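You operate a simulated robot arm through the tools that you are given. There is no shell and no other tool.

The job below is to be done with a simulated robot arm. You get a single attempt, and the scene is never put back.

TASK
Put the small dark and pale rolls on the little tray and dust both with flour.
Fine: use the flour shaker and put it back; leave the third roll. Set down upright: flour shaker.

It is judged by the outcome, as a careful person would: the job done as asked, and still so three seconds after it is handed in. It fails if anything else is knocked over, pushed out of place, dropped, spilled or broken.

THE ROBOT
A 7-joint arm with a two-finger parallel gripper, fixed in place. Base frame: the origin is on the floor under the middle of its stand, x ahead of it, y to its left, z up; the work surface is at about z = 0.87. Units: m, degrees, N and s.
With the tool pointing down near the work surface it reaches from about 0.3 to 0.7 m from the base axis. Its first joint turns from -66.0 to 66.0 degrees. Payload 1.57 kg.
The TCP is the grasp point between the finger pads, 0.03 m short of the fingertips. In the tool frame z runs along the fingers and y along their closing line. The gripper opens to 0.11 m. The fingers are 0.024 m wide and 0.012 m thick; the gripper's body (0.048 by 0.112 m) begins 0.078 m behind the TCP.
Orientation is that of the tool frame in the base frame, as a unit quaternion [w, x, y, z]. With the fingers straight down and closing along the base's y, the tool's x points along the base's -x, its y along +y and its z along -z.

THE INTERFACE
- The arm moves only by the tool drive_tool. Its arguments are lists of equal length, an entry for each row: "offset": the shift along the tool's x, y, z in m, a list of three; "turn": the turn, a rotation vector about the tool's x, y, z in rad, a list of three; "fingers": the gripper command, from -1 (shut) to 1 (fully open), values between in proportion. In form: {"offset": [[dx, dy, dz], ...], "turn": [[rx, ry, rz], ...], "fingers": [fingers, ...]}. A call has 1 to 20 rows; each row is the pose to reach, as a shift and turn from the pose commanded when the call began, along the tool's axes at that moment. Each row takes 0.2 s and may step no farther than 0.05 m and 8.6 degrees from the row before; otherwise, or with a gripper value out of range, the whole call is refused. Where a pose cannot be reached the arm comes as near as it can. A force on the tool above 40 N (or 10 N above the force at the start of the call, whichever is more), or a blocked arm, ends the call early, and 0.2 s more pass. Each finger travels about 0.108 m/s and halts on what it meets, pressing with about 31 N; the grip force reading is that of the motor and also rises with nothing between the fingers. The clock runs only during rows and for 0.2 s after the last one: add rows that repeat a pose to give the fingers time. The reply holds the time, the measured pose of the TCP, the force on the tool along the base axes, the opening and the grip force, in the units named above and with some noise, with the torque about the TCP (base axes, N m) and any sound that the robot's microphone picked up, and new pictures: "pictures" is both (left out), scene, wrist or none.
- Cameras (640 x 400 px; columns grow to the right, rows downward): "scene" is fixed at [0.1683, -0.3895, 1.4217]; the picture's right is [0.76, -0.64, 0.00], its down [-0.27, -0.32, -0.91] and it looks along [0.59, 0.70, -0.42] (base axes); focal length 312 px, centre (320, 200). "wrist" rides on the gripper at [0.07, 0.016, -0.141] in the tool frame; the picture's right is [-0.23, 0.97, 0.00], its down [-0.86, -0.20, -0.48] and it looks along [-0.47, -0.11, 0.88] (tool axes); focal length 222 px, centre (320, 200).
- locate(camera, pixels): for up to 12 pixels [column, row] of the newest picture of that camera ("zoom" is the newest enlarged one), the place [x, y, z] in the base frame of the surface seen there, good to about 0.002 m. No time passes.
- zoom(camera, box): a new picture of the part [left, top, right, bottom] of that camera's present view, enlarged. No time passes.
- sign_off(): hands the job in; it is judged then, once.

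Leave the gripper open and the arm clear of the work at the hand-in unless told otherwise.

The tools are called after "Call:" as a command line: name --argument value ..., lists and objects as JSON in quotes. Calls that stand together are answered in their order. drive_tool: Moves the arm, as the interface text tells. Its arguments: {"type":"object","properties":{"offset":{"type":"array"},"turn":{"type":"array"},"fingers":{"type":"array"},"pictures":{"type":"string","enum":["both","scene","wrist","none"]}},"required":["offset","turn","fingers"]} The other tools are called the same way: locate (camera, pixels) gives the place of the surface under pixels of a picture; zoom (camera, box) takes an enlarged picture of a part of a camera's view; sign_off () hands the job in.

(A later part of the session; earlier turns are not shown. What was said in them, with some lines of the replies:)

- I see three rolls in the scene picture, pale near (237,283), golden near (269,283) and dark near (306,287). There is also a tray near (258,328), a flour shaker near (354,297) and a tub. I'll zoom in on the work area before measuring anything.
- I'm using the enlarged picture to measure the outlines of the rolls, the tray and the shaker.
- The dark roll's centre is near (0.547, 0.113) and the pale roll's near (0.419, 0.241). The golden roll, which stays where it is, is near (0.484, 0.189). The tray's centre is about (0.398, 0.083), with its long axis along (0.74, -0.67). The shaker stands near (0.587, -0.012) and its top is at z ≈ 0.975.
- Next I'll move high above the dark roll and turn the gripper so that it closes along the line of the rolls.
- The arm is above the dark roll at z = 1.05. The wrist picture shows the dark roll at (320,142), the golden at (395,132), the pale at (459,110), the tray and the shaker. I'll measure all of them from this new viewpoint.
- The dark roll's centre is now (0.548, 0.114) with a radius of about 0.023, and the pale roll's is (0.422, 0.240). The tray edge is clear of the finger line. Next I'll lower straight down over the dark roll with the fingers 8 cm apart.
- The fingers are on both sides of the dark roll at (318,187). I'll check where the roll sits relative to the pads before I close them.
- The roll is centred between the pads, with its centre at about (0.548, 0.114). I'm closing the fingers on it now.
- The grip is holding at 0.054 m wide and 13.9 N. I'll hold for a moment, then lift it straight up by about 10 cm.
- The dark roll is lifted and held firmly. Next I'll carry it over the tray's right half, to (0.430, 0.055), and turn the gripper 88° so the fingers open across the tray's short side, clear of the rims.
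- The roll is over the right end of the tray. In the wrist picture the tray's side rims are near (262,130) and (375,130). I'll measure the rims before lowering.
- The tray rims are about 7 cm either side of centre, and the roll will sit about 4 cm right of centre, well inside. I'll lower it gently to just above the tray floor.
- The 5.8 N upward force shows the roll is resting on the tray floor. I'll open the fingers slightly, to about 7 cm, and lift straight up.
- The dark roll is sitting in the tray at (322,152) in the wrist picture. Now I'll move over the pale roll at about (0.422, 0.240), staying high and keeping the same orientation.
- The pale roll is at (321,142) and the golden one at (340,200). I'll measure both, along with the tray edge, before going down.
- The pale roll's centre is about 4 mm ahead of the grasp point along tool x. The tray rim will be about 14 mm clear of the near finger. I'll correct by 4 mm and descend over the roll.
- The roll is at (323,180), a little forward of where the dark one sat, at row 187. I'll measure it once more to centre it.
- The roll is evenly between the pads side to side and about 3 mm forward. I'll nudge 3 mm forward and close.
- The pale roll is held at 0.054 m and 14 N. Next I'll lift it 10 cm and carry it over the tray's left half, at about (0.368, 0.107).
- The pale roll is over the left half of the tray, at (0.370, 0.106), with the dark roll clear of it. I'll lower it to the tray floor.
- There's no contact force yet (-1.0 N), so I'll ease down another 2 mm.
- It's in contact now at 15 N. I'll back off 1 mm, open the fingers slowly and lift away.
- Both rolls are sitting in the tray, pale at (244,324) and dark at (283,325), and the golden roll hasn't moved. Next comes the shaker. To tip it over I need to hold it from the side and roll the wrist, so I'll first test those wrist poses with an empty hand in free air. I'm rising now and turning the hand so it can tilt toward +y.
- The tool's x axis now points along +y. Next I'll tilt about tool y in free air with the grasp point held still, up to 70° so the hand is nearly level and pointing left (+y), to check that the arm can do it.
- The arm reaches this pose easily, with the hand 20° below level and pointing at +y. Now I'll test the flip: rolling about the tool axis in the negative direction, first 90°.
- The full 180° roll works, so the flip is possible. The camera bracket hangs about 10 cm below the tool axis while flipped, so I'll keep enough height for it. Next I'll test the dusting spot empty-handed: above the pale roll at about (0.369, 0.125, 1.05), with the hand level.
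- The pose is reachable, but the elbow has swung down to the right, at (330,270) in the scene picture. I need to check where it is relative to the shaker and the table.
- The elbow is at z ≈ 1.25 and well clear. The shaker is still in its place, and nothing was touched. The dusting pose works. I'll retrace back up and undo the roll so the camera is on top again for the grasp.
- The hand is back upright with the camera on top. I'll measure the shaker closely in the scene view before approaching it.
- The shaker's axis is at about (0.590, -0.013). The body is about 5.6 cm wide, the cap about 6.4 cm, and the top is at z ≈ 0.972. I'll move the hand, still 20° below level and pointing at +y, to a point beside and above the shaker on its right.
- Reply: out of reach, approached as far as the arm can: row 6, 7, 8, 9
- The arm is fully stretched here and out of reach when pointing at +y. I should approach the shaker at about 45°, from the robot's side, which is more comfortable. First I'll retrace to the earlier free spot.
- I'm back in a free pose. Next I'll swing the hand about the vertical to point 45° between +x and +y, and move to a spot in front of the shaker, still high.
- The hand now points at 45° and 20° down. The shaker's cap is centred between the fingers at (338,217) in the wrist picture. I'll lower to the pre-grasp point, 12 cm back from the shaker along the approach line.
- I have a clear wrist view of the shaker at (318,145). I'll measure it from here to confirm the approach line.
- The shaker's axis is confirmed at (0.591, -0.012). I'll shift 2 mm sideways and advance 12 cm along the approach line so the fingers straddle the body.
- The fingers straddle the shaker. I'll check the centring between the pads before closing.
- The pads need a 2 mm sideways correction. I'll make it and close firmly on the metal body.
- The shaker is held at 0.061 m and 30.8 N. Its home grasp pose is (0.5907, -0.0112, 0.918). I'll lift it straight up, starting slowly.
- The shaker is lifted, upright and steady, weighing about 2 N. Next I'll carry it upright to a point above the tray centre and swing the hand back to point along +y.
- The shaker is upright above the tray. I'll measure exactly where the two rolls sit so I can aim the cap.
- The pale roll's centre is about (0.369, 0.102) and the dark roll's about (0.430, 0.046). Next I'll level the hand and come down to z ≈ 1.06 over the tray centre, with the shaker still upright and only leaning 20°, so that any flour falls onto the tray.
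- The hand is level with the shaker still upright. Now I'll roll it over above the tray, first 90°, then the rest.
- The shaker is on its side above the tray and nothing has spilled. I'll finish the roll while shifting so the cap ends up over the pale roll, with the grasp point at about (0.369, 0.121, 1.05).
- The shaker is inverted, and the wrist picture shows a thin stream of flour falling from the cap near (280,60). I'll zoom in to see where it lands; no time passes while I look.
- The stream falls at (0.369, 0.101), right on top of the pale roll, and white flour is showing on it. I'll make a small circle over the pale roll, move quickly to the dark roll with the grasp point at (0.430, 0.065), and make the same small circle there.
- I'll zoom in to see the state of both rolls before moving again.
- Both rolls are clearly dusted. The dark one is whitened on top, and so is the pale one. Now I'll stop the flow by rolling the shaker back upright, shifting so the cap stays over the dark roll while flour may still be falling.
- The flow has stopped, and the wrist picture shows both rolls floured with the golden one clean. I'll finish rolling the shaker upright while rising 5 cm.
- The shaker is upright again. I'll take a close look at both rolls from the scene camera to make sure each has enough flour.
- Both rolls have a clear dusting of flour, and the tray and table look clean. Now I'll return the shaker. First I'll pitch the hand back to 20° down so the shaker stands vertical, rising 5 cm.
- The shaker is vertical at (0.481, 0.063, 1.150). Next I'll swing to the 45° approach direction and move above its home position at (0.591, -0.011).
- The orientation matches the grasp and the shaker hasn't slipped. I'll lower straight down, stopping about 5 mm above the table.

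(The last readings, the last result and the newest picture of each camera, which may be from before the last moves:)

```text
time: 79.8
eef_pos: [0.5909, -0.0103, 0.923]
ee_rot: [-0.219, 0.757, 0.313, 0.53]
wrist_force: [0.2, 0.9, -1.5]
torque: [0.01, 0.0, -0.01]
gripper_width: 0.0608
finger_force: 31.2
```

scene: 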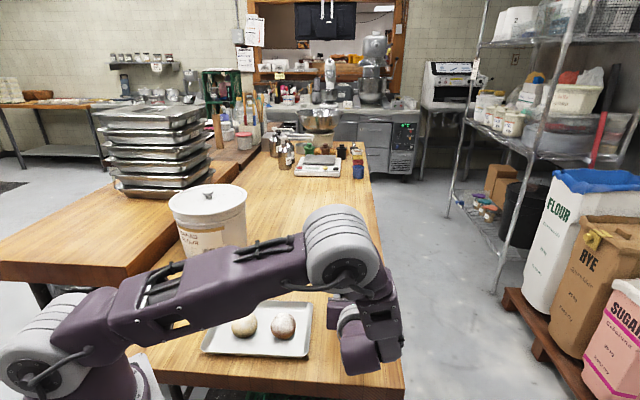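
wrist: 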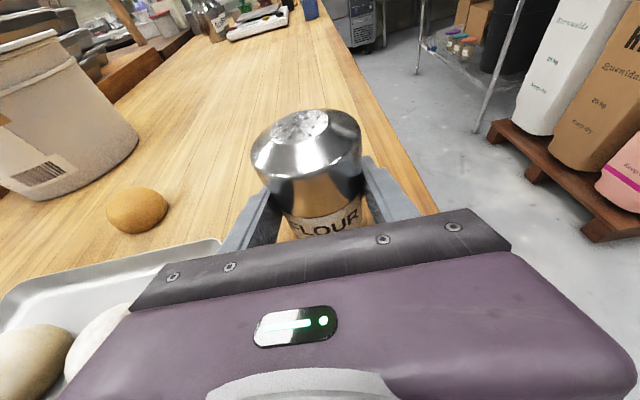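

I'm at z = 0.923 with no contact yet; the grasp was at about 0.918. I'll ease down the last 4 mm in small steps.

Call:
drive_tool --offset '[[-0.0014, 0, 0.0005], [-0.0028, 0, 0.001], [-0.0038, 0, 0.0014], [-0.0038, 0, 0.0014]]' --turn '[[0, 0, 0], [0, 0, 0], [0, 0, 0], [0, 0, 0]]' --fingers '[-1, -1, -1, -1]' --pictures "none"

```text
time: 80.8
eef_pos: [0.5915, -0.0106, 0.9196]
ee_rot: [-0.219, 0.757, 0.313, 0.531]
wrist_force: [-0.7, 0.0, -2.4]
torque: [0.02, -0.02, 0.0]
gripper_width: 0.0609
finger_force: 31.5
```

There's still no contact: the force is only the shaker's weight. I'll go down another 2 mm.

Call:
drive_tool --offset '[[-0.0009, 0, 0.0003], [-0.0019, 0, 0.0007], [-0.0019, 0, 0.0007]]' --turn '[[0, 0, 0], [0, 0, 0], [0, 0, 0]]' --fingers '[-1, -1, -1]' --pictures "none"

```text
time: 81.6
eef_pos: [0.5906, -0.0099, 0.9178]
ee_rot: [-0.219, 0.757, 0.313, 0.53]
wrist_force: [0.1, 0.4, -1.7]
torque: [-0.03, -0.01, -0.02]
gripper_width: 0.061
finger_force: 30.7
```

I'm at z = 0.9178 and contact still isn't clear. I'll go down 1 mm at a time until the force rises.

Call:
drive_tool --offset '[[-0.0009, 0, 0.0003], [-0.0014, 0, 0.0005], [-0.0014, 0, 0.0005]]' --turn '[[0, 0, 0], [0, 0, 0], [0, 0, 0]]' --fingers '[-1, -1, -1]' --pictures "none"

```text
time: 82.4
eef_pos: [0.5921, -0.0106, 0.9174]
ee_rot: [-0.219, 0.756, 0.312, 0.532]
wrist_force: [-3.7, -0.3, 12.9]
torque: [0.18, 0.25, 0.09]
gripper_width: 0.0608
finger_force: 31.0
```

It's on the table, with 12.9 N of contact. I'll ease up half a millimetre and open the fingers gently.

Call:
drive_tool --offset '[[0.0006, 0, -0.0002], [0.0006, 0, -0.0002], [0.0006, 0, -0.0002], [0.0006, 0, -0.0002], [0.0006, 0, -0.0002], [0.0006, 0, -0.0002], [0.0006, 0, -0.0002]]' --turn '[[0, 0, 0], [0, 0, 0], [0, 0, 0], [0, 0, 0], [0, 0, 0], [0, 0, 0], [0, 0, 0]]' --fingers '[-1, 0.1, 0.15, 0.25, 0.4, 0.6, 0.6]'

```text
time: 84.0
eef_pos: [0.5911, -0.0111, 0.9171]
ee_rot: [-0.219, 0.757, 0.313, 0.53]
wrist_force: [0.9, 1.0, -0.3]
torque: [0.03, 0.0, 0.02]
gripper_width: 0.088
finger_force: 0.0
```

scene: 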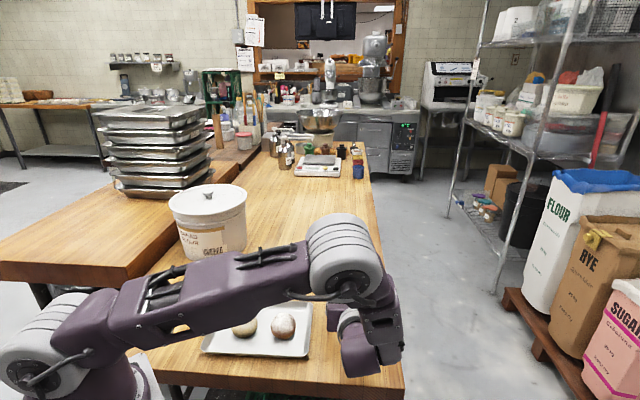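
wrist: 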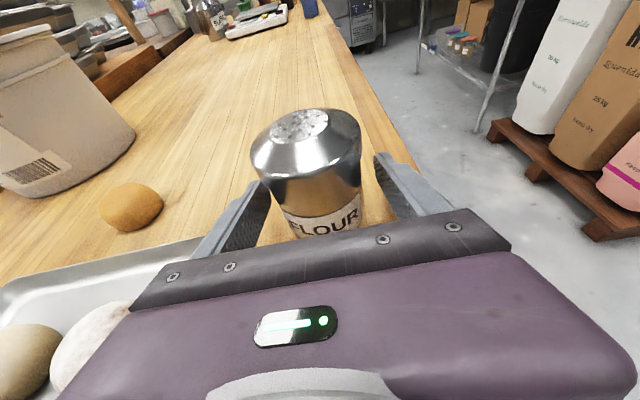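

The shaker is released and standing upright. I'll back straight out along the approach line by 13 cm.

Call:
drive_tool --offset '[[0, 0, -0.012], [0, 0, -0.035], [0, 0, -0.065], [0, 0, -0.1], [0, 0, -0.13], [0, 0, -0.13]]' --turn '[[0, 0, 0], [0, 0, 0], [0, 0, 0], [0, 0, 0], [0, 0, 0], [0, 0, 0]]' --fingers '[0.6, 0.6, 0.6, 0.6, 0.6, 0.6]'

```text
time: 85.4
eef_pos: [0.5033, -0.0986, 0.9612]
ee_rot: [-0.219, 0.757, 0.313, 0.53]
wrist_force: [-0.8, 0.6, 0.9]
torque: [-0.01, 0.01, -0.05]
gripper_width: 0.0878
finger_force: 0.0
```

scene: 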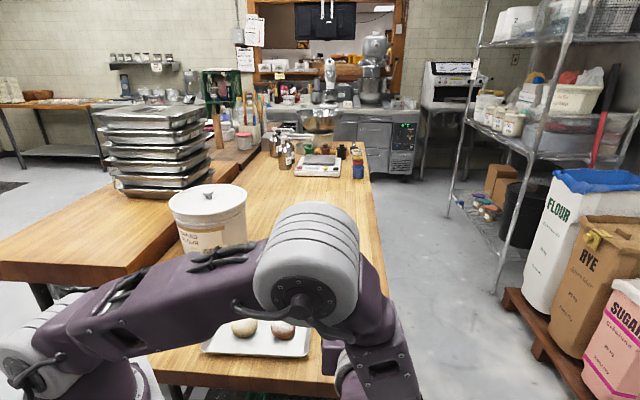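
wrist: 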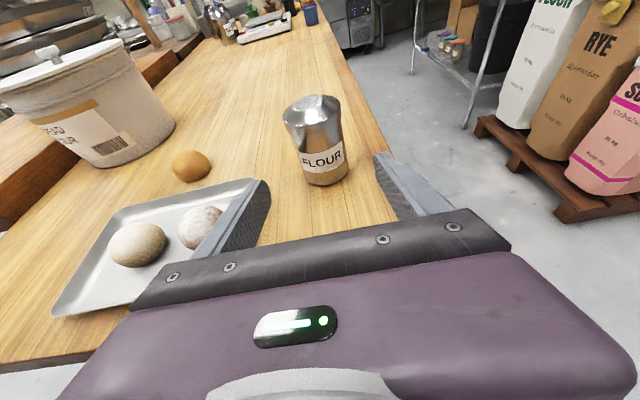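

The shaker is back in its place and upright, at (318,140) in the wrist picture. I'll raise the arm clear of the work and open the gripper fully.

Call:
drive_tool --offset '[[0.0376, 0, -0.0137], [0.0752, 0, -0.0274], [0.1128, 0, -0.041], [0.1504, 0, -0.0547], [0.188, 0, -0.0684], [0.2256, 0, -0.0821], [0.2256, 0, -0.0821], [0.2256, 0, -0.0821]]' --turn '[[0, 0, 0], [0, 0, 0], [0, 0, 0], [0, 0, 0], [0, 0, 0], [0, 0, 0], [0, 0, 0], [0, 0, 0]]' --fingers '[0.6, 0.6, 0.6, 0.8, 1, 1, 1, 1]'

```text
time: 87.2
eef_pos: [0.5057, -0.0974, 1.2011]
ee_rot: [-0.219, 0.757, 0.313, 0.53]
wrist_force: [-0.5, -0.2, 0.0]
torque: [0.03, -0.02, 0.05]
gripper_width: 0.11
finger_force: 0.1
```

scene: 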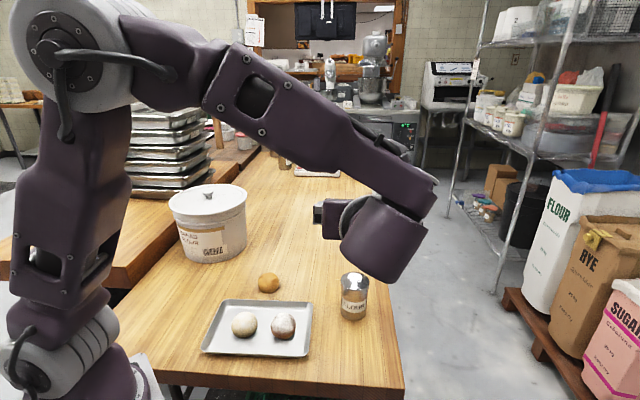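
wrist: 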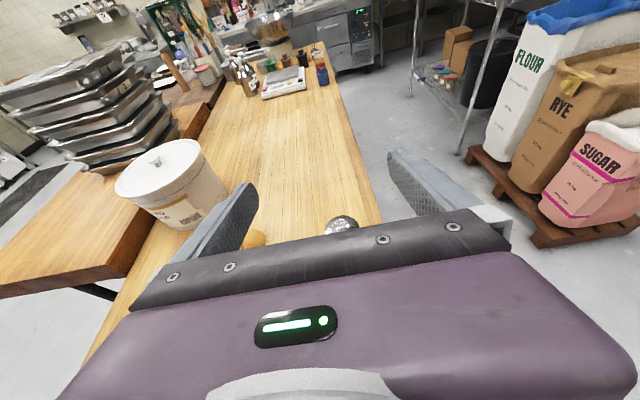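

The arm is clear. I'll do a last close check of the rolls, tray, golden roll and shaker.

Call:
zoom --camera "scene" --box '[190, 255, 390, 370]'

Call:
locate --camera "scene" --pixels '[[269, 283], [354, 297], [354, 278], [354, 318], [244, 324], [283, 326], [203, 350], [220, 301]]'

```text
3.20 times, centred on (290, 312) of scene
```

zoom: 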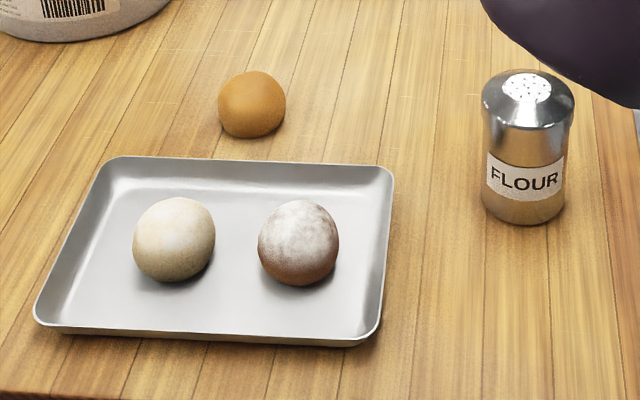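

```text
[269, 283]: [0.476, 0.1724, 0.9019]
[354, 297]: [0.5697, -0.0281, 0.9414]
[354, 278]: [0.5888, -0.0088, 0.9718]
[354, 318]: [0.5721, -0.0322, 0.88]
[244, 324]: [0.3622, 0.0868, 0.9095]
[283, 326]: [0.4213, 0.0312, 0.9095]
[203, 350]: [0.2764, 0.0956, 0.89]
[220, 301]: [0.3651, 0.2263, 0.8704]
```

Everything is as asked. The pale and dark rolls are on the tray and dusted with flour. The golden roll and the tray are where they started, and the shaker is upright at its original spot. The gripper is open and clear, so I'm handing the job in.

Call:
sign_off

```text
The job is handed in.
```

The small dark and pale rolls are on the little tray, both dusted with flour. I used the flour shaker and put it back upright in its original spot. The third (golden) roll was left alone.

In the last close-up, the white flour shows clearly on the dark roll and more faintly on the pale one. I saw no flour on the table, and the tray and golden roll measured within about 2 mm of where they started. The gripper was open and the arm clear when I handed in.
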